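You operate a simulated robot arm through the tools that you are given. There is no shell and no other tool. Be economical: measure what you need, move in short steps, check, and stop when the job is done.

Carry out the task below with a simulated robot arm. There is one attempt and no reset: what you move stays moved.

JOB
Put the yellow cup on the ledge, fold the towel flat and lay it in the steel tray.
Fine: the cup stands on the ledge over the tea table; press the fold down; tray and white cup stay where they are.

The check looks at the end state, three seconds after you hand in, the way a careful person would. Anything else that was tipped, shoved, dropped, spilled or broken makes it a failure. Flat cloth is picked up by pressing the open fingertips on it (5 to 10 N) and closing them slowly along it; thin cloth reads only 2 to 8 mm in the jaws.

ROBOT AND FRAMES
A 6-joint arm with a two-finger parallel gripper, fixed in place. Base frame: the origin is at the foot of the arm, x ahead of it, y to its left, z up; the work surface is at about z = 0.82. Units: m, rad, N and s.
With the tool pointing down near the work surface it reaches from about 0.2 to 0.84 m from the base axis. Its first joint turns from -2.897 to 2.897 rad. Payload 3.91 kg.
Tool frame: the origin (TCP) lies between the finger pads and is the grasp point; the fingertips stand 0.03 m ahead of it; z points along the fingers, y is the line along which they close. The gripper opens to 0.11 m. The fingers are 0.02 m wide and 0.01 m thick; the gripper's body (0.048 by 0.112 m) begins 0.055 m behind the TCP.
Orientation is told as [roll, pitch, yaw] about the base's x, y, z axes, in that order, counted from this pose: with the fingers straight down and closing along the base's y, the tool's x points along the base's -x, its y along +y and its z along -z.

CONTROLS
- The arm moves only by the tool jog_arm. Its argument "motion" is a list of rows, each a list of 7 numbers: the gripper command, from -1 (fully open) to 1 (shut), values between in proportion, then the shift along the tool's x, y, z in m, then the turn, a rotation vector about the tool's x, y, z in degrees. In form: [[jaw, tx, ty, tz, wx, wy, wz], ...]. A call has 1 to 12 rows; each row is the pose to reach, as a shift and turn from the pose commanded when the call began, along the tool's axes at that moment. Rows are played at 5 a second. More than 0.05 m and 0.15 rad between two rows, or a gripper value outside its range, and nothing of the call is played. Where a pose cannot be reached the arm comes as near as it can. A force on the tool above 90 N (or 10 N above the force at the start of the call, whichever is more), or a blocked arm, ends the call early, and 0.2 s more pass. The fingers move at their own pace (about 0.108 m/s each) and stop on an object; they squeeze with about 35 N. The grip force told is the motor's: it shows also when the fingers shut on nothing. Time passes only in rows, and 0.2 s behind the last, so rows that repeat a pose let the fingers close. The reply holds the time, the measured pose of the TCP, the force on the tool along the base axes, the opening and the grip force, in the units named above and with some noise.
- Cameras (640 x 400 px; columns grow to the right, rows downward): "scene" is fixed at [0.3991, 0.6537, 1.3795]; the picture's right is [-0.99, 0.15, 0.00], its down [0.02, 0.12, -0.99] and it looks along [-0.15, -0.98, -0.12] (base axes); focal length 364 px, centre (320, 200). "wrist" rides on the gripper at [-0.036, 0, -0.057] in the tool frame; the picture's right is [0.00, -1.00, 0.00], its down [0.97, 0.00, -0.24] and it looks along [0.24, 0.00, 0.97] (tool axes); focal length 218 px, centre (320, 200).
- snapshot(camera): a new picture of that camera. The clock stands still meanwhile.
- move_column(by): slides the trunk up (or, below 0, down) by that many m; the arm rides with it, the base frame stays. It gives what a move gives, with no picture.
- probe_pixels(camera, pixels): for up to 12 pixels [column, row] of the newest picture of that camera ("zoom" is the newest enlarged one), the place [x, y, z] in the base frame of the surface seen there, good to about 0.002 m, but the place of the scene camera against the robot may be out by one fixed shift of up to 0.012 m in any direction. The clock stands still meanwhile.
- inspect(camera, box): a new picture of the part [left, top, right, bottom] of that camera's present view, enlarged. The clock stands still meanwhile.
- finish_job(): hands the job in; it is judged then, once.

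Go step by step. Measure first, check grasps and placings, and put right what went wrong. The budget is 80 turns and 38 pictures, counting those below and the enlarged ones. Unless the task says otherwise, let go and move clear before handing in, and close with one line.

The tools are called after ">>>" as name(argument=value, ...) on one line, values as JSON. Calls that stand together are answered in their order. jog_arm: Moves the arm, as the interface text tells. Its arguments: {"type":"object","properties":{"motion":{"type":"array","items":{"type":"array","items":{"type":"number"}}}},"required":["motion"]} The other tools are called the same way: move_column (by) slides the trunk up or down; snapshot (camera) takes a picture; probe_pixels (camera, pixels) gives the place of the surface under pixels of a picture; inspect (camera, box) takes an enlarged picture of a part of a camera's view; finish_job () hands the job in.

At the start:

```text
clock: 0.0
tcp_pos: [0.19, -0.3043, 1.4346]
tool_rot: [-0.006, -0.001, 0.001]
wrist_force: [0.1, -0.3, -0.4]
gripper_width: 0.11
grip_force: 0.0
trunk travel left (down, up): [-0.513, 0.027]
```

scene: 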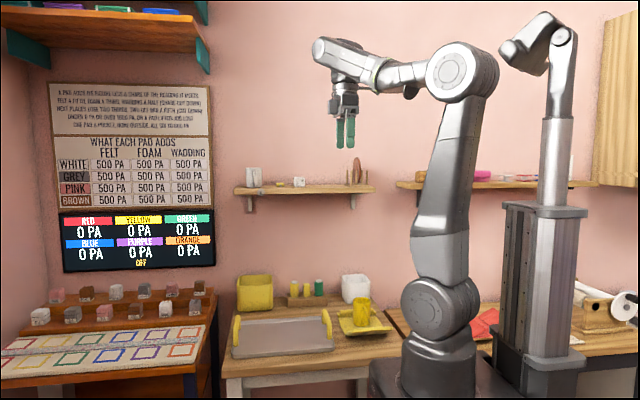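
wrist: 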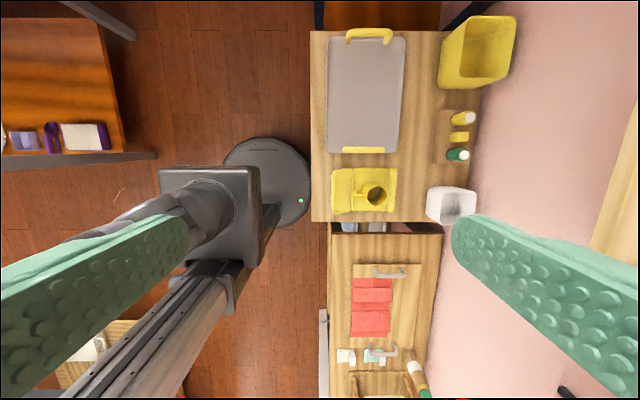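

The tray shows at scene (285,338), a yellow cup stands on something yellow at (362,315), and two ledges show at (305,190) and (495,185). I'll enlarge these to tell the towel and the parts apart.

>>> inspect(camera="scene", box=[220, 260, 420, 385])

>>> inspect(camera="scene", box=[220, 130, 420, 255])

>>> inspect(camera="wrist", box=[300, 10, 540, 230])

```text
3.20 times, centred on (320, 322) of scene
```

zoom: 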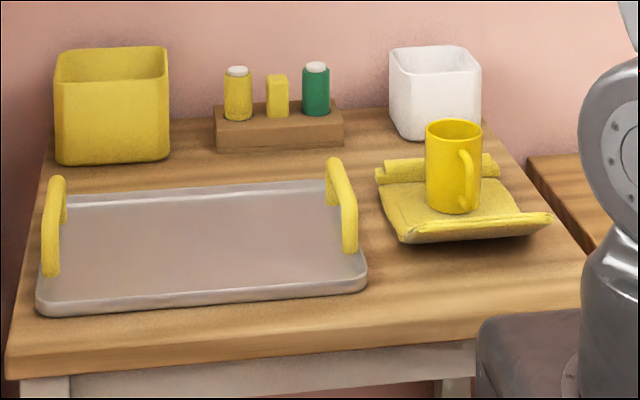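

```text
3.20 times, centred on (320, 192) of scene
```

zoom: 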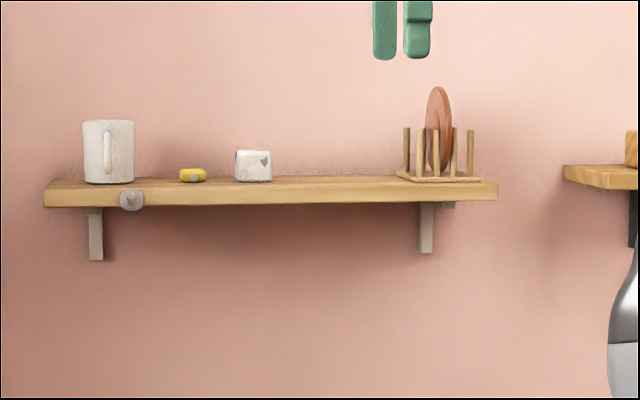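

```text
1.82 times, centred on (420, 120) of wrist
```

zoom: 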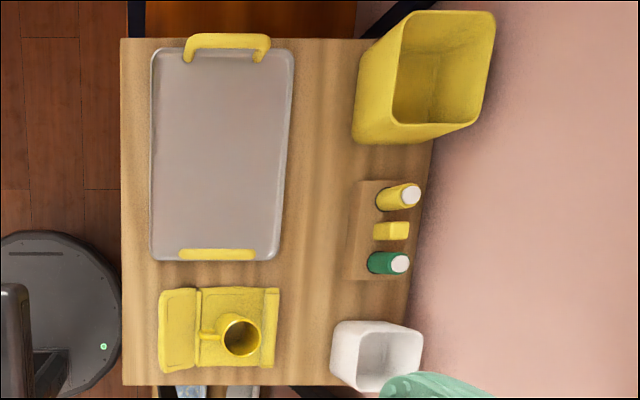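

The towel is the yellow cloth under the mug, with a front flap that stands up a bit and a rolled back edge. The ledge holds a mug, a small yellow thing, a white cube and a plate rack. Probing places.

>>> probe_pixels(camera="scene", pixels=[[323, 188], [335, 186], [299, 187], [345, 190], [335, 191], [352, 158], [299, 182], [254, 185], [261, 193], [370, 190], [335, 150]])

>>> probe_pixels(camera="zoom", pixels=[[240, 321], [240, 340], [208, 335], [178, 305], [178, 355], [215, 305], [270, 300], [268, 355], [215, 180], [160, 300], [345, 330], [215, 253]])

>>> probe_pixels(camera="scene", pixels=[[362, 299], [360, 315], [366, 315], [345, 322], [342, 317], [347, 335], [390, 328], [375, 325], [345, 311], [375, 312], [285, 335], [355, 277]])

```text
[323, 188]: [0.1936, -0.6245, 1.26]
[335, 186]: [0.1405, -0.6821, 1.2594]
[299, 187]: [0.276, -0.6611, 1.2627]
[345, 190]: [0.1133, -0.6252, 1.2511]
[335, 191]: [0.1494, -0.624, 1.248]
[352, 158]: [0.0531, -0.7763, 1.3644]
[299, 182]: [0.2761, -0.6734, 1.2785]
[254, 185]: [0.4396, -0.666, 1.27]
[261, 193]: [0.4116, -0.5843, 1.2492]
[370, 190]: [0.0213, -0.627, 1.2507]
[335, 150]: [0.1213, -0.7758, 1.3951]
```

```text
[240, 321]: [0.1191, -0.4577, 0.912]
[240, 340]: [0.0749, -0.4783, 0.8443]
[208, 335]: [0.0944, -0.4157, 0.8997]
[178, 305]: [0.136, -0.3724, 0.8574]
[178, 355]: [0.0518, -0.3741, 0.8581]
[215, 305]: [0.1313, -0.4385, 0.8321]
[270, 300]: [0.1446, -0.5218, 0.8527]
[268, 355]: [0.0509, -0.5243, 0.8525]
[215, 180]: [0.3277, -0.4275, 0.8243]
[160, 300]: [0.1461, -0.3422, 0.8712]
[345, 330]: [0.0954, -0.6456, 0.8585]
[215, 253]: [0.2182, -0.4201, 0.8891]
```

```text
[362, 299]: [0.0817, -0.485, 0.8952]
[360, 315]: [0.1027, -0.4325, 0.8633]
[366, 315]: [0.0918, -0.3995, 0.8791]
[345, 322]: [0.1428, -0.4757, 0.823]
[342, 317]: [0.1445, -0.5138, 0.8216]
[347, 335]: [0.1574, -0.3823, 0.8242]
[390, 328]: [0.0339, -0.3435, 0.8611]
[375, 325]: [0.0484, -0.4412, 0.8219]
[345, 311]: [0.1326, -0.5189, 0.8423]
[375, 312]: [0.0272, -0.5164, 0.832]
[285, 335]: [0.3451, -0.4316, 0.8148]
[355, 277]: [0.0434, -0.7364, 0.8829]
```

Wrist readings put the mug at about (0.11,-0.455), rim z≈0.912, handle toward +y; the ledge has a free gap between x≈0.11 and 0.257 and its top is z≈1.26–1.27. Next I'll go above the mug with the jaws turned to close along x, clear of the handle.

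>>> jog_arm(motion=[[-1, 0.007, -0.014, 0.021, 0, 0, -8.2], [-1, 0.014, -0.027, 0.042, 0, 0, -16.4], [-1, 0.022, -0.041, 0.063, 0, 0, -24.5], [-1, 0.029, -0.055, 0.084, 0, 0, -32.7], [-1, 0.036, -0.068, 0.105, 0, 0, -40.9], [-1, 0.044, -0.082, 0.125, 0, 0, -49.1], [-1, 0.051, -0.096, 0.146, 0, 0, -57.3], [-1, 0.058, -0.109, 0.167, 0, 0, -65.5], [-1, 0.065, -0.123, 0.188, 0, 0, -73.6], [-1, 0.073, -0.137, 0.209, 0, 0, -81.8], [-1, 0.08, -0.15, 0.23, 0, 0, -90], [-1, 0.08, -0.15, 0.23, 0, 0, -90]])

>>> snapshot(camera="wrist")

```text
clock: 2.6
tcp_pos: [0.1106, -0.4549, 1.2037]
tool_rot: [-0.002, 0.006, 1.576]
wrist_force: [0.5, 0.3, -0.2]
gripper_width: 0.1098
grip_force: 0.1
trunk travel left (down, up): [-0.513, 0.027]
```

```text
32 pictures are left
```

wrist: 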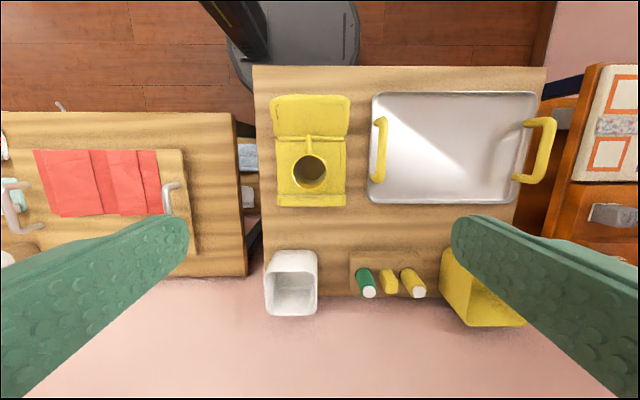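

The mug is at wrist (309,172) with its handle straight up (toward +y). I'll enlarge and probe it and the towel.

>>> inspect(camera="wrist", box=[240, 80, 400, 220])

>>> probe_pixels(camera="wrist", pixels=[[293, 171], [326, 171], [309, 155], [309, 188], [309, 136], [275, 105], [347, 100], [311, 105], [311, 125], [285, 145], [310, 202], [450, 140]])

```text
2.86 times, centred on (320, 150) of wrist
```

zoom: 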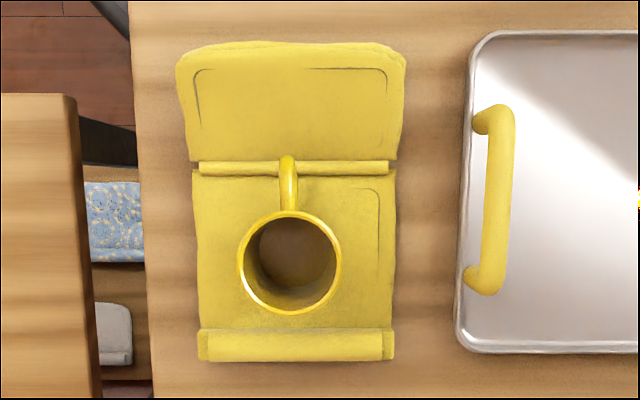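

```text
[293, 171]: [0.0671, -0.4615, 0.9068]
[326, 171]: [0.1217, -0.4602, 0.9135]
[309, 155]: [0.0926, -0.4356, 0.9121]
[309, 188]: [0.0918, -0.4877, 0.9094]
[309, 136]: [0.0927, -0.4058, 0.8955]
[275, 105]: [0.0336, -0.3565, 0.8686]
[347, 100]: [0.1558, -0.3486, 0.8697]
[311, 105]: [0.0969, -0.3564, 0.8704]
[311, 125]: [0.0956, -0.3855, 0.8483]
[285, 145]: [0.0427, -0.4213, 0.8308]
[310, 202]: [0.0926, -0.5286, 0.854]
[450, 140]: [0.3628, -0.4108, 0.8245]
```

The mug is about 0.057 m wide, centred at (0.094,-0.4615), standing on the towel panel at z 0.831; there may be something in it, so I'll keep it level. Moving down around it, jaws open.

>>> jog_arm(motion=[[-1, 0.0066, 0.0169, 0.04, 0, 0, 0], [-1, 0.0066, 0.0169, 0.085, 0, 0, 0], [-1, 0.0066, 0.0169, 0.13, 0, 0, 0], [-1, 0.0066, 0.0169, 0.17, 0, 0, 0], [-1, 0.0066, 0.0169, 0.21, 0, 0, 0], [-1, 0.0066, 0.0169, 0.24, 0, 0, 0], [-1, 0.0066, 0.0169, 0.26, 0, 0, 0], [-1, 0.0066, 0.0169, 0.26, 0, 0, 0]])

>>> snapshot(camera="wrist")

```text
clock: 4.4
tcp_pos: [0.093, -0.4639, 0.9436]
tool_rot: [-0.002, 0.006, 1.573]
wrist_force: [0.6, 0.0, -0.5]
gripper_width: 0.1101
grip_force: 0.1
trunk travel left (down, up): [-0.513, 0.027]
```

```text
30 pictures are left
```

wrist: 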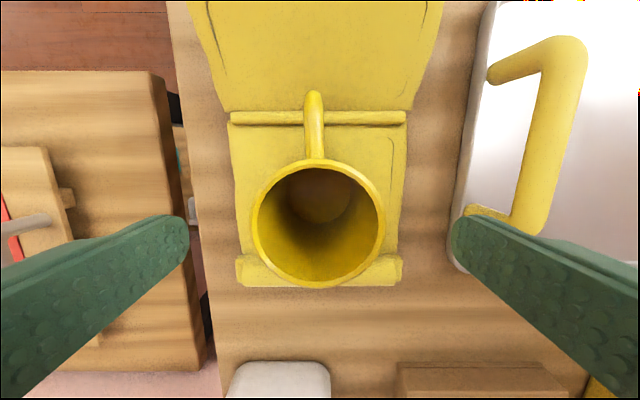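

The mug (rim centred at wrist (320,222)) is between the fingers and looks empty; fingers clear the tray. Going down 0.06 and closing gradually.

>>> jog_arm(motion=[[-1, -0.001, 0, 0.025, 0, 0, 0], [-1, -0.001, 0, 0.045, 0, 0, 0], [-1, -0.001, 0, 0.06, 0, 0, 0], [-0.6, -0.001, 0, 0.06, 0, 0, 0], [-0.2, -0.001, 0, 0.06, 0, 0, 0], [0, -0.001, 0, 0.06, 0, 0, 0], [0.3, -0.001, 0, 0.06, 0, 0, 0], [1, -0.001, 0, 0.06, 0, 0, 0], [1, -0.001, 0, 0.06, 0, 0, 0], [1, -0.001, 0, 0.06, 0, 0, 0]])

```text
clock: 6.6
tcp_pos: [0.0929, -0.4632, 0.8842]
tool_rot: [-0.002, 0.006, 1.574]
wrist_force: [0.4, 0.2, 0.3]
gripper_width: 0.0594
grip_force: 34.9
trunk travel left (down, up): [-0.513, 0.027]
```

The grip reads 0.0594 m wide at 35 N, so the mug is held. Lifting straight up.

>>> jog_arm(motion=[[1, 0, 0, -0.01, 0, 0, 0], [1, 0, 0, -0.035, 0, 0, 0], [1, 0, 0, -0.07, 0, 0, 0], [1, 0, 0, -0.115, 0, 0, 0], [1, 0, 0, -0.16, 0, 0, 0], [1, 0, 0, -0.205, 0, 0, 0], [1, 0, 0, -0.25, 0, 0, 0], [1, 0, 0, -0.295, 0, 0, 0], [1, 0, 0, -0.34, 0, 0, 0], [1, 0, 0, -0.385, 0, 0, 0], [1, 0, 0, -0.43, 0, 0, 0], [1, 0, 0, -0.475, 0, 0, 0]])

>>> snapshot(camera="scene")

```text
clock: 9.2
tcp_pos: [0.0932, -0.4599, 1.3598]
tool_rot: [-0.001, 0.003, 1.573]
wrist_force: [0.0, 0.6, -2.3]
gripper_width: 0.0596
grip_force: 34.5
trunk travel left (down, up): [-0.513, 0.027]
```

```text
29 pictures are left
```

scene: 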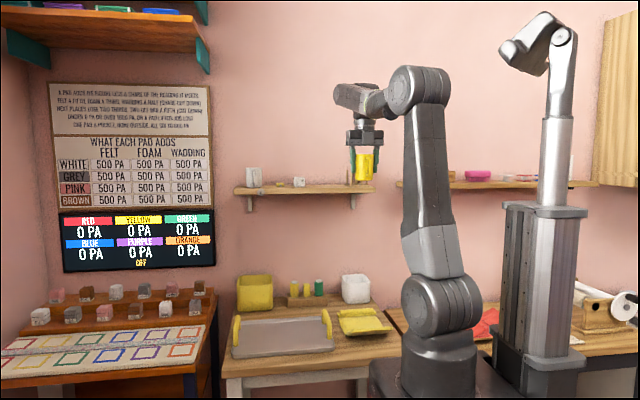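

The mug hangs level. I'll move to x≈0.18 in front of the ledge, then measure the ledge with the wrist camera.

>>> jog_arm(motion=[[1, 0.0, -0.03, 0, 0, 0, 0], [1, 0.0, -0.06, 0, 0, 0, 0], [1, 0.0, -0.09, 0, 0, 0, 0], [1, 0.03, -0.09, 0, 0, 0, 0], [1, 0.06, -0.09, 0, 0, 0, 0], [1, 0.06, -0.09, 0, 0, 0, 0]])

>>> snapshot(camera="wrist")

>>> inspect(camera="scene", box=[230, 100, 430, 225])

```text
clock: 10.6
tcp_pos: [0.1843, -0.5201, 1.3612]
tool_rot: [0.0, 0.005, 1.572]
wrist_force: [-0.4, 0.6, -0.9]
gripper_width: 0.0589
grip_force: 35.7
trunk travel left (down, up): [-0.513, 0.027]
```

```text
28 pictures are left
```

wrist: 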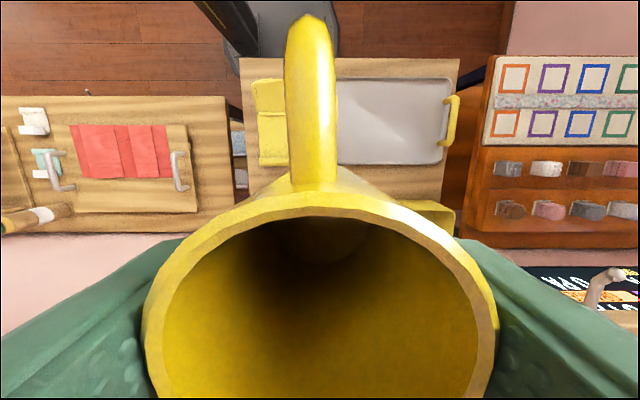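

```text
3.20 times, centred on (330, 162) of scene
```

zoom: 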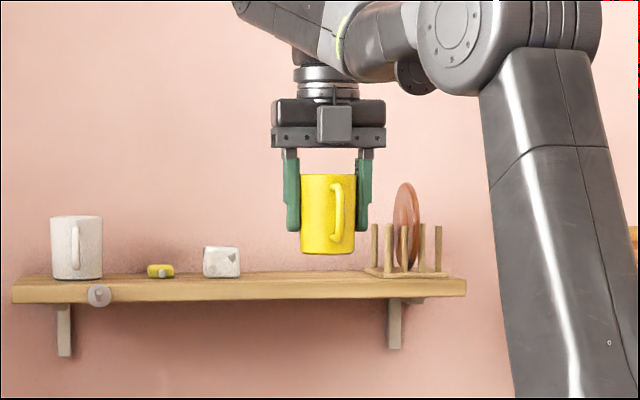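

The wrist view is blocked by the mug, so I'll use the scene camera, calibrating its shift on the held mug (zoom (301–355,215)) and reading the ledge, cube and rack.

>>> probe_pixels(camera="zoom", pixels=[[303, 215], [353, 245], [318, 215], [318, 250], [292, 228], [366, 228], [238, 268], [366, 271], [305, 274], [305, 283], [376, 235], [225, 248]])

>>> probe_pixels(camera="wrist", pixels=[[610, 275], [616, 272], [590, 300], [390, 130], [448, 120], [268, 100]])

>>> probe_pixels(camera="scene", pixels=[[261, 193], [323, 320], [237, 325], [260, 340]])

```text
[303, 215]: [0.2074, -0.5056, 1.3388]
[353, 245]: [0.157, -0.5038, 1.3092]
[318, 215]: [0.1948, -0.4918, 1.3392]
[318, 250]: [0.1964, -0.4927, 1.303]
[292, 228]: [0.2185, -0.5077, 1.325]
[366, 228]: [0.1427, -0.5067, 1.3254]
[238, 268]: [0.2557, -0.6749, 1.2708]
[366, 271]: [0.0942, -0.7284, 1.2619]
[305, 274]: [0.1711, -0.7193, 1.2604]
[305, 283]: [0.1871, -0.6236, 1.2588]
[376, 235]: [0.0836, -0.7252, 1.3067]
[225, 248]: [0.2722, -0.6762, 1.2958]
```

```text
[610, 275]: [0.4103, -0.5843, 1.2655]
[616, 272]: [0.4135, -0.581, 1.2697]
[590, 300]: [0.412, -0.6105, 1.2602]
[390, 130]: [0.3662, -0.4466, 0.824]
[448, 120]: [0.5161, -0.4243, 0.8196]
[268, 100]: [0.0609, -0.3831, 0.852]
```

```text
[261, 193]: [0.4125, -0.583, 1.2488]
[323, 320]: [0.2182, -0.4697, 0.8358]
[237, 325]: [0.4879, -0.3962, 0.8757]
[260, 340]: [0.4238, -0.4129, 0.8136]
```

The scene camera reads about 0.0095 low in z, so the ledge top is z≈1.27, running y −0.627 to −0.778, with the gap x≈0.10–0.259. The mug bottom is about 0.053 below the TCP. Moving in over the ledge to y≈−0.69.

>>> jog_arm(motion=[[1, 0.03, 0.003, 0, 0, 0, 0], [1, 0.06, 0.003, 0, 0, 0, 0], [1, 0.09, 0.003, 0, 0, 0, 0], [1, 0.12, 0.003, 0, 0, 0, 0], [1, 0.15, 0.003, 0, 0, 0, 0], [1, 0.17, 0.003, 0, 0, 0, 0], [1, 0.17, 0.003, 0, 0, 0, 0], [1, 0.17, 0.003, 0.015, 0, 0, 0], [1, 0.17, 0.003, 0.025, 0, 0, 0], [1, 0.17, 0.003, 0.025, 0, 0, 0]])

>>> inspect(camera="scene", box=[230, 100, 430, 225])

```text
clock: 12.8
tcp_pos: [0.1743, -0.6417, 1.3172]
tool_rot: [-0.005, 0.016, 1.571]
wrist_force: [0.4, 6.3, 26.5]
gripper_width: 0.0593
grip_force: 35.3
out of reach, approached as far as the arm can: row 3, 4, 5, 6, 7, 8, 9, 10
trunk travel left (down, up): [-0.513, 0.027]
```

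```text
3.20 times, centred on (330, 162) of scene
```

zoom: 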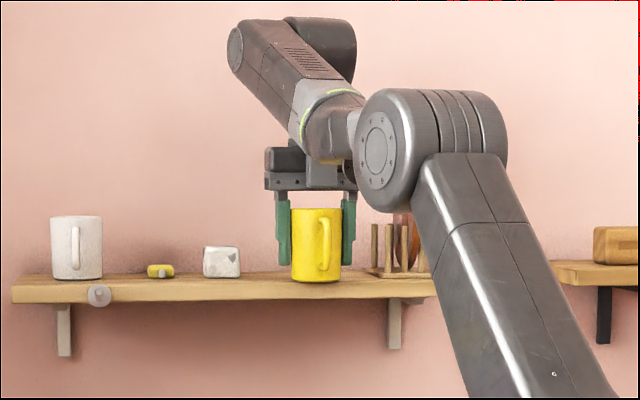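

The arm ran out of reach at y≈−0.64 and the mug is now pressing on the ledge (26 N up). I'll raise the trunk fully, which lifts it off and gains reach.

>>> move_column(by=0.027)

```text
clock: 13.5
tcp_pos: [0.1749, -0.6457, 1.3379]
tool_rot: [-0.003, 0.008, 1.572]
wrist_force: [-0.1, 0.2, -1.1]
gripper_width: 0.059
grip_force: 35.1
trunk travel left (down, up): [-0.54, 0.0]
```

It's free again (force ≈ 0) at z 1.338. Trying to move 0.03 m further in at the same height.

>>> jog_arm(motion=[[1, 0.0, 0, -0.003, 0, 0, 0], [1, 0.01, 0, -0.003, 0, 0, 0], [1, 0.02, 0, -0.003, 0, 0, 0], [1, 0.02, 0, -0.003, 0, 0, 0]])

```text
clock: 14.5
tcp_pos: [0.174, -0.6522, 1.3339]
tool_rot: [-0.001, 0.015, 1.572]
wrist_force: [0.3, 0.5, -1.5]
gripper_width: 0.059
grip_force: 34.4
out of reach, approached as far as the arm can: row 2, 3, 4
trunk travel left (down, up): [-0.54, 0.0]
```

Reach ends at y≈−0.652, which still puts the mug's weight well on the ledge. I'll set it down here, then regrasp with a tilted tool (about the closing axis) to bring it further in.

>>> jog_arm(motion=[[1, 0, 0, 0.004, 0, 0, 0], [1, 0, 0, 0.008, 0, 0, 0], [1, 0, 0, 0.008, 0, 0, 0]])

```text
clock: 15.3
tcp_pos: [0.1742, -0.6519, 1.3269]
tool_rot: [-0.002, 0.012, 1.573]
wrist_force: [0.2, 0.5, -1.5]
gripper_width: 0.0592
grip_force: 35.0
trunk travel left (down, up): [-0.54, 0.0]
```

>>> jog_arm(motion=[[1, 0.004, 0, 0.002, 0, 0, 0], [1, 0.006, 0, 0.004, 0, 0, 0], [1, 0.006, 0, 0.005, 0, 0, 0], [1, 0.006, 0, 0.005, 0, 0, 0]])

```text
clock: 16.3
tcp_pos: [0.1732, -0.6578, 1.3203]
tool_rot: [-0.001, 0.009, 1.574]
wrist_force: [0.4, 0.0, -0.8]
gripper_width: 0.059
grip_force: 34.8
trunk travel left (down, up): [-0.54, 0.0]
```

Going lower gave more reach (y −0.658) and there's no contact yet. Going a bit further in, then down to contact.

>>> jog_arm(motion=[[1, 0.005, 0, 0, 0, 0, 0], [1, 0.005, 0, 0.001, 0, 0, 0], [1, 0.005, 0, 0.002, 0, 0, 0], [1, 0.005, 0, 0.003, 0, 0, 0]])

>>> inspect(camera="scene", box=[280, 140, 380, 202])

```text
clock: 17.3
tcp_pos: [0.1746, -0.6635, 1.3185]
tool_rot: [-0.002, 0.01, 1.573]
wrist_force: [0.0, 0.3, -1.5]
gripper_width: 0.0592
grip_force: 35.3
trunk travel left (down, up): [-0.54, 0.0]
```

```text
6.40 times, centred on (330, 171) of scene
```

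zoom: 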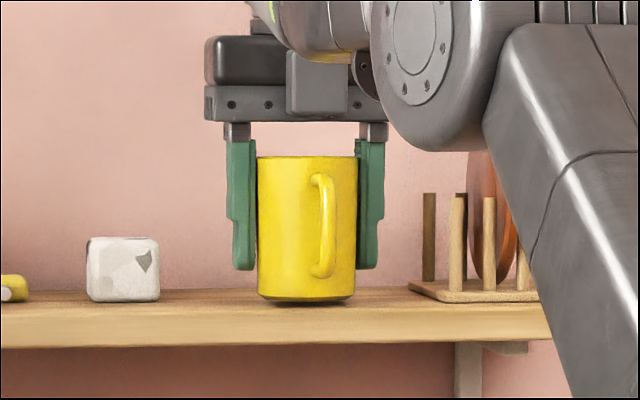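

The mug bottom (zoom (305,300)) is a few mm over the board and its body is now within the ledge. Easing down to contact.

>>> jog_arm(motion=[[1, 0.006, 0, 0.001, 0, 0, 0], [1, 0.008, 0, 0.002, 0, 0, 0], [1, 0.008, 0, 0.003, 0, 0, 0], [1, 0.008, 0, 0.003, 0, 0, 0]])

```text
clock: 18.3
tcp_pos: [0.173, -0.6695, 1.3157]
tool_rot: [-0.004, 0.014, 1.573]
wrist_force: [0.4, 2.4, 5.5]
gripper_width: 0.0589
grip_force: 35.4
trunk travel left (down, up): [-0.54, 0.0]
```

Contact at about 7 N with the body at y −0.70 to −0.64, all on the board. Opening partway, then retreating up and back with the handle passing between the fingers.

>>> jog_arm(motion=[[0.0, 0, 0, -0.0005, 0, 0, 0], [-0.3, 0, 0, -0.001, 0, 0, 0], [-0.5, 0, 0, -0.001, 0, 0, 0], [-0.5, 0, 0, -0.001, 0, 0, 0], [-0.5, -0.01, 0, -0.01, 0, 0, 0], [-0.5, -0.03, 0, -0.025, 0, 0, 0], [-0.5, -0.06, 0, -0.05, 0, 0, 0], [-0.5, -0.1, 0, -0.06, 0, 0, 0], [-0.5, -0.14, 0, -0.06, 0, 0, 0], [-0.5, -0.18, 0, -0.05, 0, 0, 0]])

>>> inspect(camera="scene", box=[230, 100, 430, 225])

>>> snapshot(camera="wrist")

```text
clock: 20.5
tcp_pos: [0.1725, -0.4895, 1.3647]
tool_rot: [0.0, 0.012, 1.574]
wrist_force: [-0.8, -0.6, 0.1]
gripper_width: 0.0825
grip_force: 0.2
trunk travel left (down, up): [-0.54, 0.0]
```

```text
3.20 times, centred on (330, 162) of scene
```

zoom: 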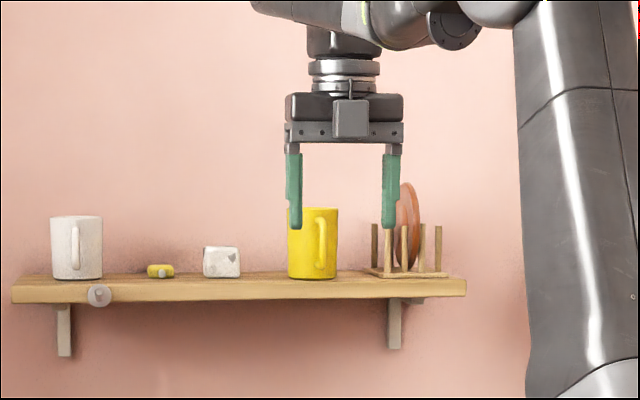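

```text
23 pictures are left
```

wrist: 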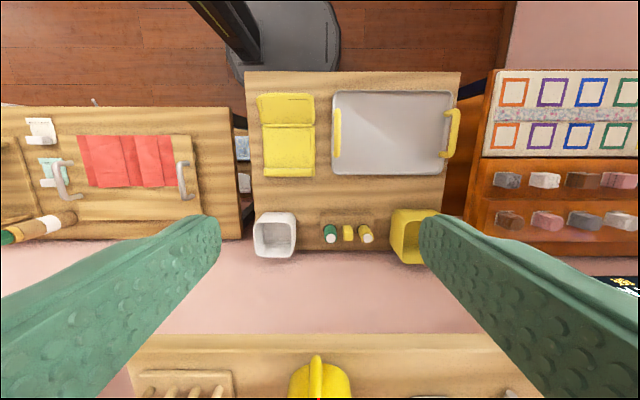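

The mug stands upright on the ledge and everything near it is undisturbed. Now over to the towel for a closer look.

>>> jog_arm(motion=[[-1, -0.01, 0.01, 0.03, 0, 0, 0], [-1, -0.02, 0.02, 0.07, 0, 0, 0], [-1, -0.03, 0.03, 0.11, 0, 0, 0], [-1, -0.04, 0.04, 0.15, 0, 0, 0], [-1, -0.05, 0.05, 0.19, 0, 0, 0], [-1, -0.06, 0.06, 0.23, 0, 0, 0], [-1, -0.07, 0.07, 0.27, 0, 0, 0], [-1, -0.07, 0.0775, 0.3, 0, 0, 0], [-1, -0.07, 0.0775, 0.315, 0, 0, 0], [-1, -0.07, 0.0775, 0.315, 0, 0, 0]])

>>> snapshot(camera="wrist")

>>> inspect(camera="scene", box=[320, 280, 410, 350])

```text
clock: 22.7
tcp_pos: [0.0959, -0.4235, 1.049]
tool_rot: [-0.002, 0.011, 1.574]
wrist_force: [0.1, -0.1, -1.0]
gripper_width: 0.1101
grip_force: 0.1
trunk travel left (down, up): [-0.54, 0.0]
```

```text
22 pictures are left
```

wrist: 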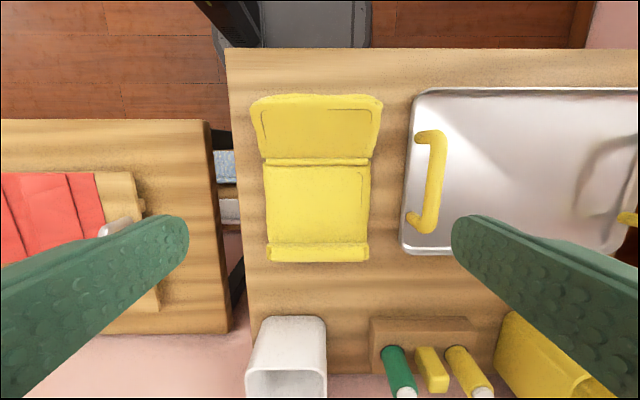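

```text
5.71 times, centred on (365, 315) of scene
```

zoom: 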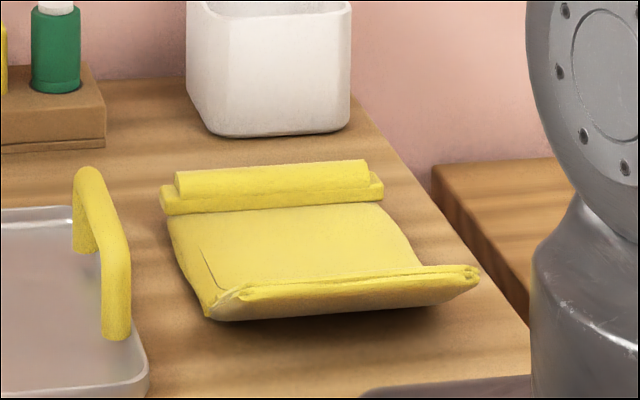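

Probing the towel's profile along y through its middle (wrist column 318) and its corners.

>>> probe_pixels(camera="wrist", pixels=[[318, 98], [318, 110], [318, 130], [318, 150], [318, 157], [318, 162], [318, 170], [318, 205], [318, 238], [318, 246], [318, 254], [318, 260]])

>>> probe_pixels(camera="wrist", pixels=[[252, 105], [380, 103], [268, 160], [372, 160], [267, 200], [368, 200], [270, 255], [367, 255], [262, 205], [375, 205], [405, 170], [430, 180]])

```text
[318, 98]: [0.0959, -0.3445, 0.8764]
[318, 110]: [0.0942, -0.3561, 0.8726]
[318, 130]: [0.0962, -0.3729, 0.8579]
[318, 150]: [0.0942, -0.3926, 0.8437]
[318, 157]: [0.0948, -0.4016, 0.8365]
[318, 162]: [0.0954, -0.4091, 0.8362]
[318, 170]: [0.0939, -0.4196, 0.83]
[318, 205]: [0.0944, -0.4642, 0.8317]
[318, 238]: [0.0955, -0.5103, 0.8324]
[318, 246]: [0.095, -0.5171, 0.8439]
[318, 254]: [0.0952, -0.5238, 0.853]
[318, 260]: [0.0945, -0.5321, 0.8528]
```

```text
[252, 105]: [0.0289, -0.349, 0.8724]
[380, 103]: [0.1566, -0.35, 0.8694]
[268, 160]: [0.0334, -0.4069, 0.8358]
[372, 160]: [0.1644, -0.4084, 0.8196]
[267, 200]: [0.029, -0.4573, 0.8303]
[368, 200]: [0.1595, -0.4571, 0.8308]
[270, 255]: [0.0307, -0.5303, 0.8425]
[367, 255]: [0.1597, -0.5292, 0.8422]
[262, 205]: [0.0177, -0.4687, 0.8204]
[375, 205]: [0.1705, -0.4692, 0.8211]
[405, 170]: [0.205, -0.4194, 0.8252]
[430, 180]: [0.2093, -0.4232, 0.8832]
```

The front flap rises from a crease at y≈−0.405 to a free edge at (y −0.345, z 0.876), and the back has a raised strip at y −0.515 to −0.533, z 0.853. I'll enlarge to understand how it is made.

>>> inspect(camera="wrist", box=[240, 80, 400, 280])

>>> inspect(camera="scene", box=[335, 296, 399, 341])

```text
2.00 times, centred on (320, 180) of wrist
```

zoom: 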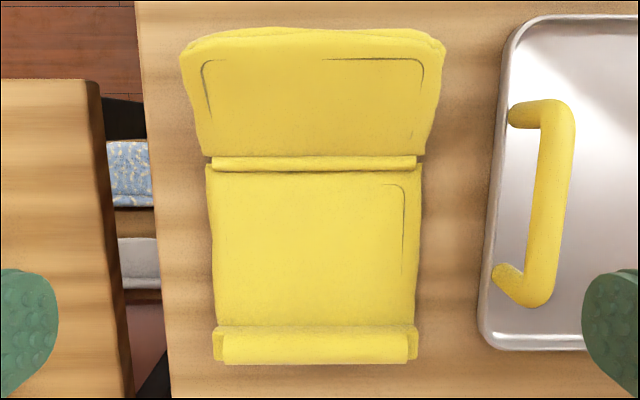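

```text
8.89 times, centred on (367, 318) of scene
```

zoom: 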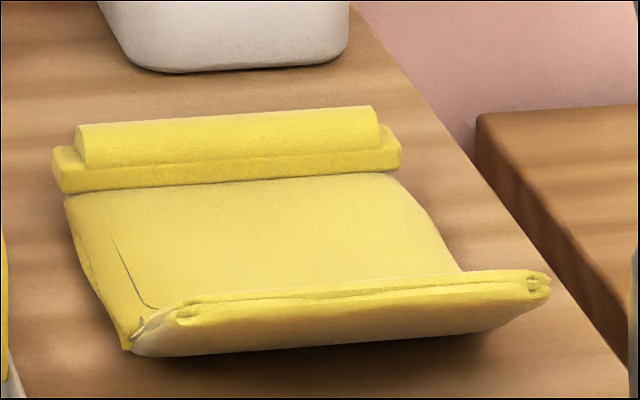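

This is one sheet creased at y≈−0.405, with the front flap standing at about 36°. I'll pinch its free edge with the tool tilted about 35°, swing it over onto the middle panel and press it. First I turn the jaws to close along y and back off in front of it.

>>> jog_arm(motion=[[-1, -0.013, 0, 0.0, 0, 0, 8.2], [-1, -0.026, 0, 0.0, 0, 0, 16.4], [-1, -0.039, 0, 0.0, 0, 0, 24.5], [-1, -0.052, 0, 0.0, 0, 0, 32.7], [-1, -0.065, 0, 0.0, 0, 0, 40.9], [-1, -0.078, 0, 0.01, 0, 0, 49.1], [-1, -0.091, 0, 0.02, 0, 0, 57.3], [-0.5, -0.104, 0, 0.03, 0, 0, 65.5], [0, -0.117, 0, 0.04, 0, 0, 73.6], [0.09, -0.13, 0, 0.049, 0, 0, 81.8], [0.09, -0.1435, 0, 0.049, 0, 0, 90], [0.09, -0.1435, 0, 0.049, 0, 0, 90]])

>>> jog_arm(motion=[[0.09, 0, 0, 0, 7, 0, 0], [0.09, 0, 0, 0, 14, 0, 0], [0.09, 0, 0, 0, 21, 0, 0], [0.09, 0, 0, 0, 28, 0, 0], [0.09, 0, 0, 0, 35, 0, 0], [0.09, 0, 0, 0, 35, 0, 0]])

```text
clock: 25.3
tcp_pos: [0.0964, -0.2807, 0.998]
tool_rot: [-0.011, -0.002, 0.0]
wrist_force: [-0.5, 0.9, -1.2]
gripper_width: 0.0503
grip_force: 0.0
trunk travel left (down, up): [-0.54, 0.0]
```

```text
clock: 26.7
tcp_pos: [0.133, -0.2881, 1.0172]
tool_rot: [-0.559, 0.064, -0.032]
wrist_force: [-0.7, 0.1, -0.5]
gripper_width: 0.0504
grip_force: 0.1
out of reach, approached as far as the arm can: row 2, 3, 4, 5, 6
trunk travel left (down, up): [-0.54, 0.0]
```

The tilt reached 32° but the pose near the base was out of reach and it drifted in x. Moving outward and down toward the flap.

>>> jog_arm(motion=[[0.09, 0.008, -0.001, 0.02, 0, 0, 0], [0.09, 0.016, -0.002, 0.04, 0, 0, 0], [0.09, 0.026, -0.004, 0.06, 0, 0, 0], [0.09, 0.0375, -0.005, 0.08, 0, 0, 0], [0.09, 0.0375, -0.005, 0.08, 0, 0, 0]])

```text
clock: 27.9
tcp_pos: [0.1412, -0.3468, 0.9678]
tool_rot: [-0.611, 0.046, -0.032]
wrist_force: [0.4, 0.2, 0.6]
gripper_width: 0.0501
grip_force: 0.1
out of reach, approached as far as the arm can: row 1, 2, 3, 4, 5
trunk travel left (down, up): [-0.54, 0.0]
```

Tilt of 35° is at the limit here (x is held at 0.14). I'll ease the tilt to about 20° and bring x back to 0.096.

>>> jog_arm(motion=[[0.09, 0.0, 0, 0, -7, -1, 0], [0.09, 0.01, 0, 0, -14, -2, 1], [0.09, 0.02, 0, 0, -15, -2.6, 1.8], [0.09, 0.03, 0, 0, -15, -2.6, 1.8], [0.09, 0.045, 0, 0, -15, -2.6, 1.8], [0.09, 0.045, 0, 0, -15, -2.6, 1.8]])

```text
clock: 29.3
tcp_pos: [0.1027, -0.3511, 0.9758]
tool_rot: [-0.344, 0.001, -0.042]
wrist_force: [-0.2, -0.1, -0.1]
gripper_width: 0.0501
grip_force: 0.0
out of reach, approached as far as the arm can: row 5, 6
trunk travel left (down, up): [-0.54, 0.0]
```

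Now at 20° tilt, x≈0.10. Lining up on the flap's edge and moving in along the tool axis so one finger goes above and one below it.

>>> jog_arm(motion=[[0.09, 0, 0.02, 0, 0, 0, 0], [0.09, 0.003, 0.0413, 0.0, 0, 0, 0], [0.09, 0.003, 0.0413, 0.03, 0, 0, 0], [0.09, 0.003, 0.0413, 0.055, 0, 0, 0], [0.09, 0.003, 0.0413, 0.055, 0, 0, 0]])

>>> inspect(camera="scene", box=[300, 240, 440, 345])

>>> snapshot(camera="wrist")

```text
clock: 30.5
tcp_pos: [0.1237, -0.3435, 0.9253]
tool_rot: [-0.337, 0.023, -0.05]
wrist_force: [0.4, 0.4, 0.3]
gripper_width: 0.0501
grip_force: 0.2
out of reach, approached as far as the arm can: row 1, 2, 3, 4
trunk travel left (down, up): [-0.54, 0.0]
```

```text
3.81 times, centred on (370, 292) of scene
```

zoom: 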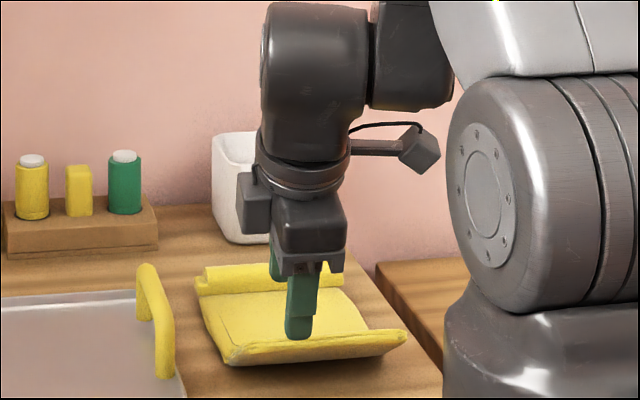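

```text
17 pictures are left
```

wrist: 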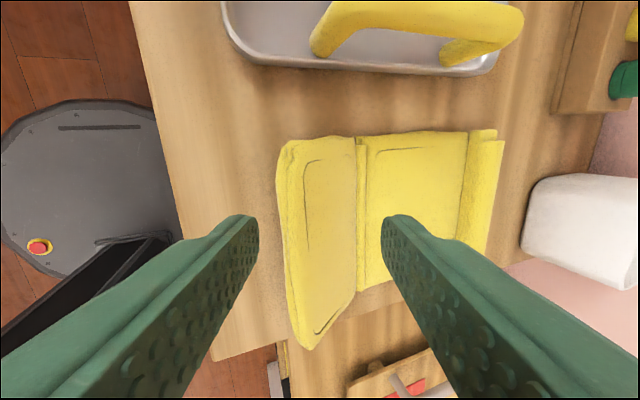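

The limit looks like the elbow being folded too tightly with the trunk up high. I'll rise 0.25 and lower the trunk by the same amount to free up the close-in reach.

>>> jog_arm(motion=[[0.09, 0, -0.013, -0.036, 0, 0, 0], [0.09, 0, -0.026, -0.072, 0, 0, 0], [0.09, 0.005, -0.039, -0.108, 0, 0, 0], [0.09, 0.01, -0.052, -0.144, 0, 0, 0], [0.09, 0.015, -0.065, -0.18, 0, 0, 0], [0.09, 0.02, -0.075, -0.21, 0, 0, 0], [0.09, 0.025, -0.083, -0.235, 0, 0, 0], [0.09, 0.028, -0.083, -0.235, 0, 0, 0]])

>>> move_column(by=-0.25)

```text
clock: 32.3
tcp_pos: [0.0711, -0.3268, 1.1591]
tool_rot: [-0.349, -0.01, -0.038]
wrist_force: [-0.1, 0.3, 0.0]
gripper_width: 0.0499
grip_force: 0.1
out of reach, approached as far as the arm can: row 1, 3, 4
trunk travel left (down, up): [-0.54, 0.0]
```

```text
clock: 34.9
tcp_pos: [0.0706, -0.3264, 0.909]
tool_rot: [-0.348, -0.009, -0.037]
wrist_force: [0.4, -0.2, 0.1]
gripper_width: 0.0502
grip_force: 0.1
trunk travel left (down, up): [-0.29, 0.25]
```

Lowering put the TCP at (0.071,-0.326,0.909), in good reach. Centring on x and tilting a bit more toward the flap's slope.

>>> jog_arm(motion=[[0.09, -0.012, 0.004, 0, 0, 0, -1], [0.09, -0.025, 0.008, 0.0, 4, 0, -2.1], [0.09, -0.025, 0.008, 0.0, 8, 0, -2.1], [0.09, -0.025, 0.008, 0.0, 12, 0, -2.1], [0.09, -0.025, 0.008, 0.0, 12, 0, -2.1]])

```text
clock: 36.1
tcp_pos: [0.096, -0.3206, 0.9064]
tool_rot: [-0.559, 0.008, -0.003]
wrist_force: [0.3, 0.7, 0.6]
gripper_width: 0.0501
grip_force: 0.0
trunk travel left (down, up): [-0.29, 0.25]
```

Tilt is 32° and x=0.096. Moving in 0.03 along the tool axis, then looking from the side before closing.

>>> jog_arm(motion=[[0.09, 0, -0.0023, 0.015, 0, 0, 0], [0.09, 0, -0.0023, 0.03, 0, 0, 0], [0.09, 0, -0.0023, 0.03, 0, 0, 0]])

>>> snapshot(camera="wrist")

```text
clock: 36.9
tcp_pos: [0.0957, -0.3387, 0.8832]
tool_rot: [-0.558, 0.006, -0.007]
wrist_force: [0.4, 0.5, -0.7]
gripper_width: 0.0501
grip_force: 0.2
trunk travel left (down, up): [-0.29, 0.25]
```

```text
16 pictures are left
```

wrist: 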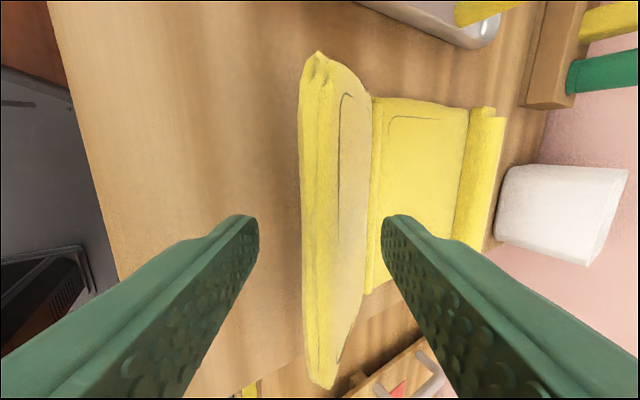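

The flap's edge (wrist column ≈320) runs midway between the fingertips (258 and 385). Closing slowly.

>>> jog_arm(motion=[[0.3, 0, 0, 0, 0, 0, 0], [0.5, 0, 0, 0, 0, 0, 0], [0.65, 0, 0, 0, 0, 0, 0], [0.8, 0, 0, 0, 0, 0, 0], [0.9, 0, 0, 0, 0, 0, 0], [1, 0, 0, 0, 0, 0, 0], [1, 0, 0, 0, 0, 0, 0]])

```text
clock: 38.5
tcp_pos: [0.0958, -0.3397, 0.8821]
tool_rot: [-0.561, 0.007, -0.005]
wrist_force: [0.6, -3.4, 16.0]
gripper_width: 0.0197
grip_force: 34.7
trunk travel left (down, up): [-0.29, 0.25]
```

The edge is held (0.0197 m of layered flap, 35 N). Swinging it about the crease, first 48°, then checking.

>>> jog_arm(motion=[[1, 0, -0.0115, -0.0029, -8, 0, 0], [1, 0, -0.0232, -0.0042, -16, 0, 0], [1, 0, -0.0352, -0.0039, -24, 0, 0], [1, 0, -0.0468, -0.0019, -32, 0, 0], [1, 0, -0.0581, 0.0016, -40, 0, 0], [1, 0, -0.0688, 0.0068, -48, 0, 0], [1, 0, -0.0688, 0.0068, -48, 0, 0]])

>>> inspect(camera="scene", box=[310, 260, 430, 350])

```text
clock: 40.1
tcp_pos: [0.095, -0.3978, 0.9167]
tool_rot: [0.275, 0.005, -0.005]
wrist_force: [11.1, 3.8, 68.9]
gripper_width: 0.0201
grip_force: 35.3
trunk travel left (down, up): [-0.29, 0.25]
```

```text
4.44 times, centred on (370, 305) of scene
```

zoom: 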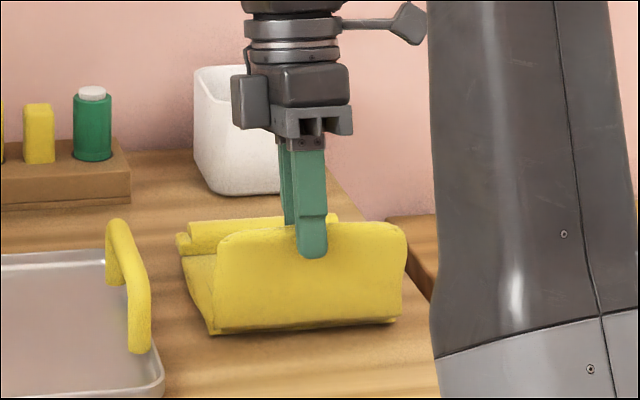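

The flap is nearly vertical; the 69 N reads as pressing down, so I'll ease up 8 mm and continue the swing past vertical.

>>> jog_arm(motion=[[1, 0, 0.0022, -0.0077, 0, 0, 0], [1, 0, -0.0093, -0.0106, -8, 0, 0], [1, 0, -0.021, -0.012, -16, 0, 0], [1, 0, -0.033, -0.0116, -24, 0, 0], [1, 0, -0.033, -0.0116, -24, 0, 0]])

>>> inspect(camera="scene", box=[310, 260, 430, 350])

```text
clock: 41.3
tcp_pos: [0.0956, -0.4372, 0.9142]
tool_rot: [0.701, 0.007, -0.003]
wrist_force: [0.4, -0.1, -0.8]
gripper_width: 0.0108
grip_force: 35.3
trunk travel left (down, up): [-0.29, 0.25]
```

```text
4.44 times, centred on (370, 305) of scene
```

zoom: 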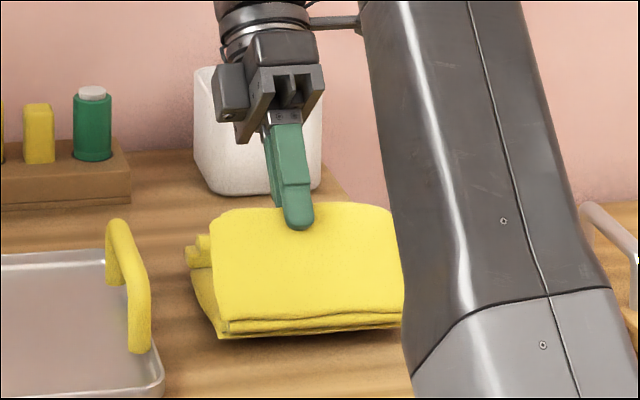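

The flap now leans well over with no load. Pushing it a bit further over and down, keeping clear of the white cup behind.

>>> jog_arm(motion=[[1, 0, -0.0125, -0.0035, -8, 0, 0], [1, 0, -0.0251, -0.0051, -8, 0, 0], [1, 0, -0.038, -0.0051, -8, 0, 0], [1, 0, -0.038, -0.0051, -8, 0, 0]])

>>> snapshot(camera="scene")

```text
clock: 42.3
tcp_pos: [0.0946, -0.4467, 0.8713]
tool_rot: [0.836, 0.008, -0.006]
wrist_force: [1.3, -9.0, 23.4]
gripper_width: 0.0197
grip_force: 35.2
out of reach, approached as far as the arm can: row 1, 2, 3, 4
trunk travel left (down, up): [-0.29, 0.25]
```

```text
13 pictures are left
```

scene: 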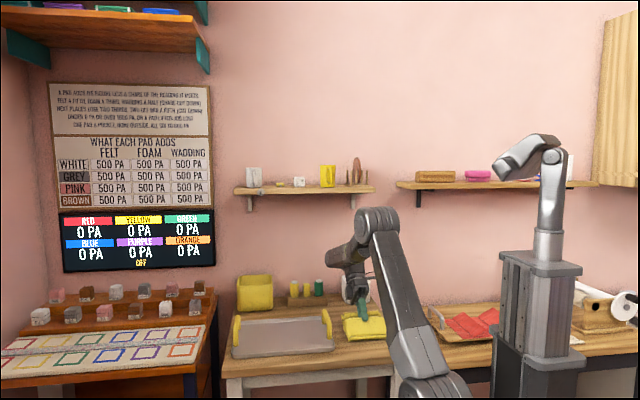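

The fold is over and pressed with 23 N through the fingers. I'll ease up, open a little, draw out from the edge while turning upright, then rise.

>>> jog_arm(motion=[[1, 0, 0.004, -0.004, 0, 0, 0], [0.6, 0, 0.004, -0.004, 0, 0, 0], [0.4, 0, 0.004, -0.004, 0, 0, 0], [0.4, 0, 0.005, -0.02, 0, 0, 0], [0.4, 0, 0.006, -0.04, 0, 0, 0], [0.4, 0, 0.02, -0.06, 8, 0, 0], [0.4, 0, 0.035, -0.08, 16, 0, 0], [0.4, 0, 0.05, -0.1, 24, 0, 0], [0.4, 0, 0.06, -0.11, 32, 0, 0], [0.4, 0, 0.06, -0.11, 40, 0, 0], [0.4, 0, 0.06, -0.11, 48, 0, 0], [0.4, 0, 0.06, -0.11, 48, 0, 0]])

>>> snapshot(camera="wrist")

```text
clock: 44.9
tcp_pos: [0.0949, -0.4892, 0.9911]
tool_rot: [0.0, 0.008, -0.005]
wrist_force: [0.1, -0.1, 0.1]
gripper_width: 0.033
grip_force: 0.1
out of reach, approached as far as the arm can: row 1, 2, 3, 4, 5, 6
trunk travel left (down, up): [-0.29, 0.25]
```

```text
12 pictures are left
```

wrist: 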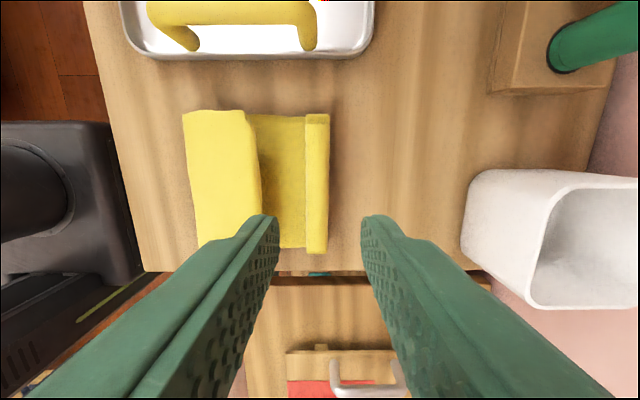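

The flap now lies over the middle panel (free edge at wrist column ≈258). Probing its heights to see how much it springs up.

>>> probe_pixels(camera="wrist", pixels=[[188, 170], [200, 170], [215, 170], [230, 170], [245, 170], [255, 170], [265, 175], [285, 175], [310, 175], [322, 175], [220, 112], [215, 235]])

>>> probe_pixels(camera="wrist", pixels=[[250, 112], [318, 115], [318, 250], [165, 170], [185, 115], [197, 242], [340, 170], [250, 48], [250, 20], [250, 58]])

```text
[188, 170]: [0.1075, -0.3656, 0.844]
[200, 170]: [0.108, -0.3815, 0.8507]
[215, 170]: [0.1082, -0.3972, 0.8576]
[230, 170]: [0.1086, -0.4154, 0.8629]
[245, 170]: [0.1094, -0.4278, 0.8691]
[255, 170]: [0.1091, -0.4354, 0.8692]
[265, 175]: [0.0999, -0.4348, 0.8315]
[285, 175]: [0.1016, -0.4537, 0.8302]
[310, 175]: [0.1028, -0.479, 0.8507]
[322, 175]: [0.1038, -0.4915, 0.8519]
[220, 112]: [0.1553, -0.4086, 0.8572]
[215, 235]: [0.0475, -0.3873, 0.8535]
```

```text
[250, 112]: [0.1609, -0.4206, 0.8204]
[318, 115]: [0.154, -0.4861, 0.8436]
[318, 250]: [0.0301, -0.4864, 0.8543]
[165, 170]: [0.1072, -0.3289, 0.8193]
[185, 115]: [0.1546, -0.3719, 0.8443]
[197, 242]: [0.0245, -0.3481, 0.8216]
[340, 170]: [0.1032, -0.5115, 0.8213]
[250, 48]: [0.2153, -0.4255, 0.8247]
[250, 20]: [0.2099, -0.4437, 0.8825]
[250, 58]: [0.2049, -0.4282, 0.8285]
```

The fold springs up 22°: from z 0.843 at the crease (y −0.366) to 0.869 at its free edge (y −0.435). The towel now spans y −0.36 to −0.49. I'll turn the jaws along x and press with both spread tips near the free edge.

>>> jog_arm(motion=[[0.2, 0, 0.006, 0, 0, 0, -8.2], [0.0, 0, 0.012, 0.0, 0, 0, -16.4], [-0.3, 0, 0.018, 0.0, 0, 0, -24.5], [-0.4, 0, 0.025, 0.0, 0, 0, -32.7], [-0.4, 0, 0.031, 0.0, 0, 0, -40.9], [-0.4, 0, 0.037, 0.01, 0, 0, -49.1], [-0.4, 0, 0.043, 0.02, 0, 0, -57.3], [-0.4, 0, 0.05, 0.03, 0, 0, -65.5], [-0.4, 0, 0.056, 0.04, 0, 0, -73.6], [-0.4, 0, 0.062, 0.05, 0, 0, -81.8], [-0.4, 0, 0.069, 0.06, 0, 0, -90], [-0.4, 0, 0.069, 0.06, 0, 0, -90]])

```text
clock: 47.5
tcp_pos: [0.095, -0.4212, 0.9306]
tool_rot: [0.007, -0.001, 1.567]
wrist_force: [-0.5, 0.7, -0.1]
gripper_width: 0.0769
grip_force: 0.0
trunk travel left (down, up): [-0.29, 0.25]
```

Tips are at z 0.90 over the flap. Pressing down in small steps.

>>> jog_arm(motion=[[-0.4, 0, 0, 0.02, 0, 0, 0], [-0.4, 0, 0, 0.035, 0, 0, 0], [-0.4, 0, 0, 0.045, 0, 0, 0], [-0.4, 0, 0, 0.052, 0, 0, 0], [-0.4, 0, 0, 0.056, 0, 0, 0], [-0.4, 0, 0, 0.058, 0, 0, 0]])

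```text
clock: 48.9
tcp_pos: [0.0947, -0.4196, 0.8739]
tool_rot: [0.006, 0.003, 1.566]
wrist_force: [1.2, 0.5, 13.8]
gripper_width: 0.0773
grip_force: 0.3
trunk travel left (down, up): [-0.29, 0.25]
```

14 N with the tips at z 0.844. Pressing a little harder and holding.

>>> jog_arm(motion=[[-0.4, 0, 0, 0.002, 0, 0, 0], [-0.4, 0, 0, 0.004, 0, 0, 0], [-0.4, 0, 0, 0.006, 0, 0, 0], [-0.4, 0, 0, 0.006, 0, 0, 0], [-0.4, 0, 0, 0.006, 0, 0, 0], [-0.4, 0, 0, 0.006, 0, 0, 0], [-0.4, 0, 0, 0.006, 0, 0, 0], [-0.4, 0, 0, 0.006, 0, 0, 0]])

```text
clock: 50.7
tcp_pos: [0.093, -0.4193, 0.8722]
tool_rot: [0.002, 0.011, 1.566]
wrist_force: [4.0, -2.9, 74.1]
gripper_width: 0.0773
grip_force: 0.8
trunk travel left (down, up): [-0.29, 0.25]
```

Pressed hard (74 N). Rising to see whether the fold stays down.

>>> jog_arm(motion=[[-0.4, 0, 0, -0.01, 0, 0, 0], [-0.4, 0, 0, -0.04, 0, 0, 0], [-0.4, 0, 0, -0.08, 0, 0, 0], [-0.4, 0, 0, -0.12, 0, 0, 0], [-0.4, 0, 0, -0.12, 0, 0, 0]])

>>> snapshot(camera="wrist")

```text
clock: 51.9
tcp_pos: [0.0945, -0.4206, 0.9867]
tool_rot: [0.007, -0.001, 1.565]
wrist_force: [-2.1, -0.5, 0.5]
gripper_width: 0.077
grip_force: 0.1
trunk travel left (down, up): [-0.29, 0.25]
```

```text
11 pictures are left
```

wrist: 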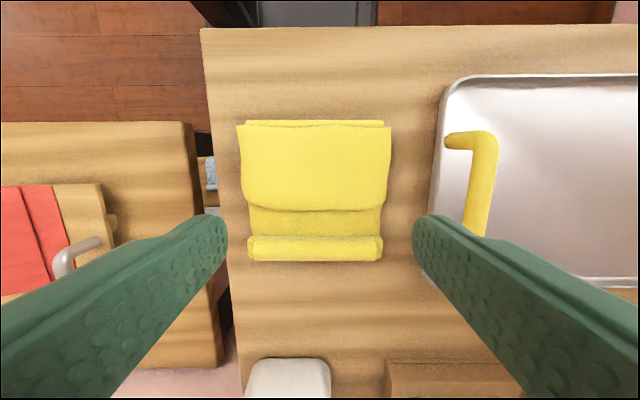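

>>> probe_pixels(camera="wrist", pixels=[[315, 125], [315, 135], [315, 160], [315, 185], [315, 205], [315, 212], [315, 225], [315, 245], [315, 256], [250, 180], [380, 180], [315, 115]])

>>> probe_pixels(camera="wrist", pixels=[[244, 160], [388, 160], [437, 190], [445, 100], [448, 200], [560, 80], [560, 95], [560, 278], [560, 284], [560, 270], [488, 200], [480, 160]])

```text
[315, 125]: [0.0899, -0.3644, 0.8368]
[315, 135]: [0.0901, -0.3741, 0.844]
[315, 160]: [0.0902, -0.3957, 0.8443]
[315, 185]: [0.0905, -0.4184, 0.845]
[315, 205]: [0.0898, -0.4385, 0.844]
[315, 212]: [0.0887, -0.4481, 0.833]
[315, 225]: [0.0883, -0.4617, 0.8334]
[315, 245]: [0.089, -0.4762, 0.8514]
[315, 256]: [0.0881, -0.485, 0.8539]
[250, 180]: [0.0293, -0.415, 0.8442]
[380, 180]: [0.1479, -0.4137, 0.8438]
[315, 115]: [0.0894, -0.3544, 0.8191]
```

```text
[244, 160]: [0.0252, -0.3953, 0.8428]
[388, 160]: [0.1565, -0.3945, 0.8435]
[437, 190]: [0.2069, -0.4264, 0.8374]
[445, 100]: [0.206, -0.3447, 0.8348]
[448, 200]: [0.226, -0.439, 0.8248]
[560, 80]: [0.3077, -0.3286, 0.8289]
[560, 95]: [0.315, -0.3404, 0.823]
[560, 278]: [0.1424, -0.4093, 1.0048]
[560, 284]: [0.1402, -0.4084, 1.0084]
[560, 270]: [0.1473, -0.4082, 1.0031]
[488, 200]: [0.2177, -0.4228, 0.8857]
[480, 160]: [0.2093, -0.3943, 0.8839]
```

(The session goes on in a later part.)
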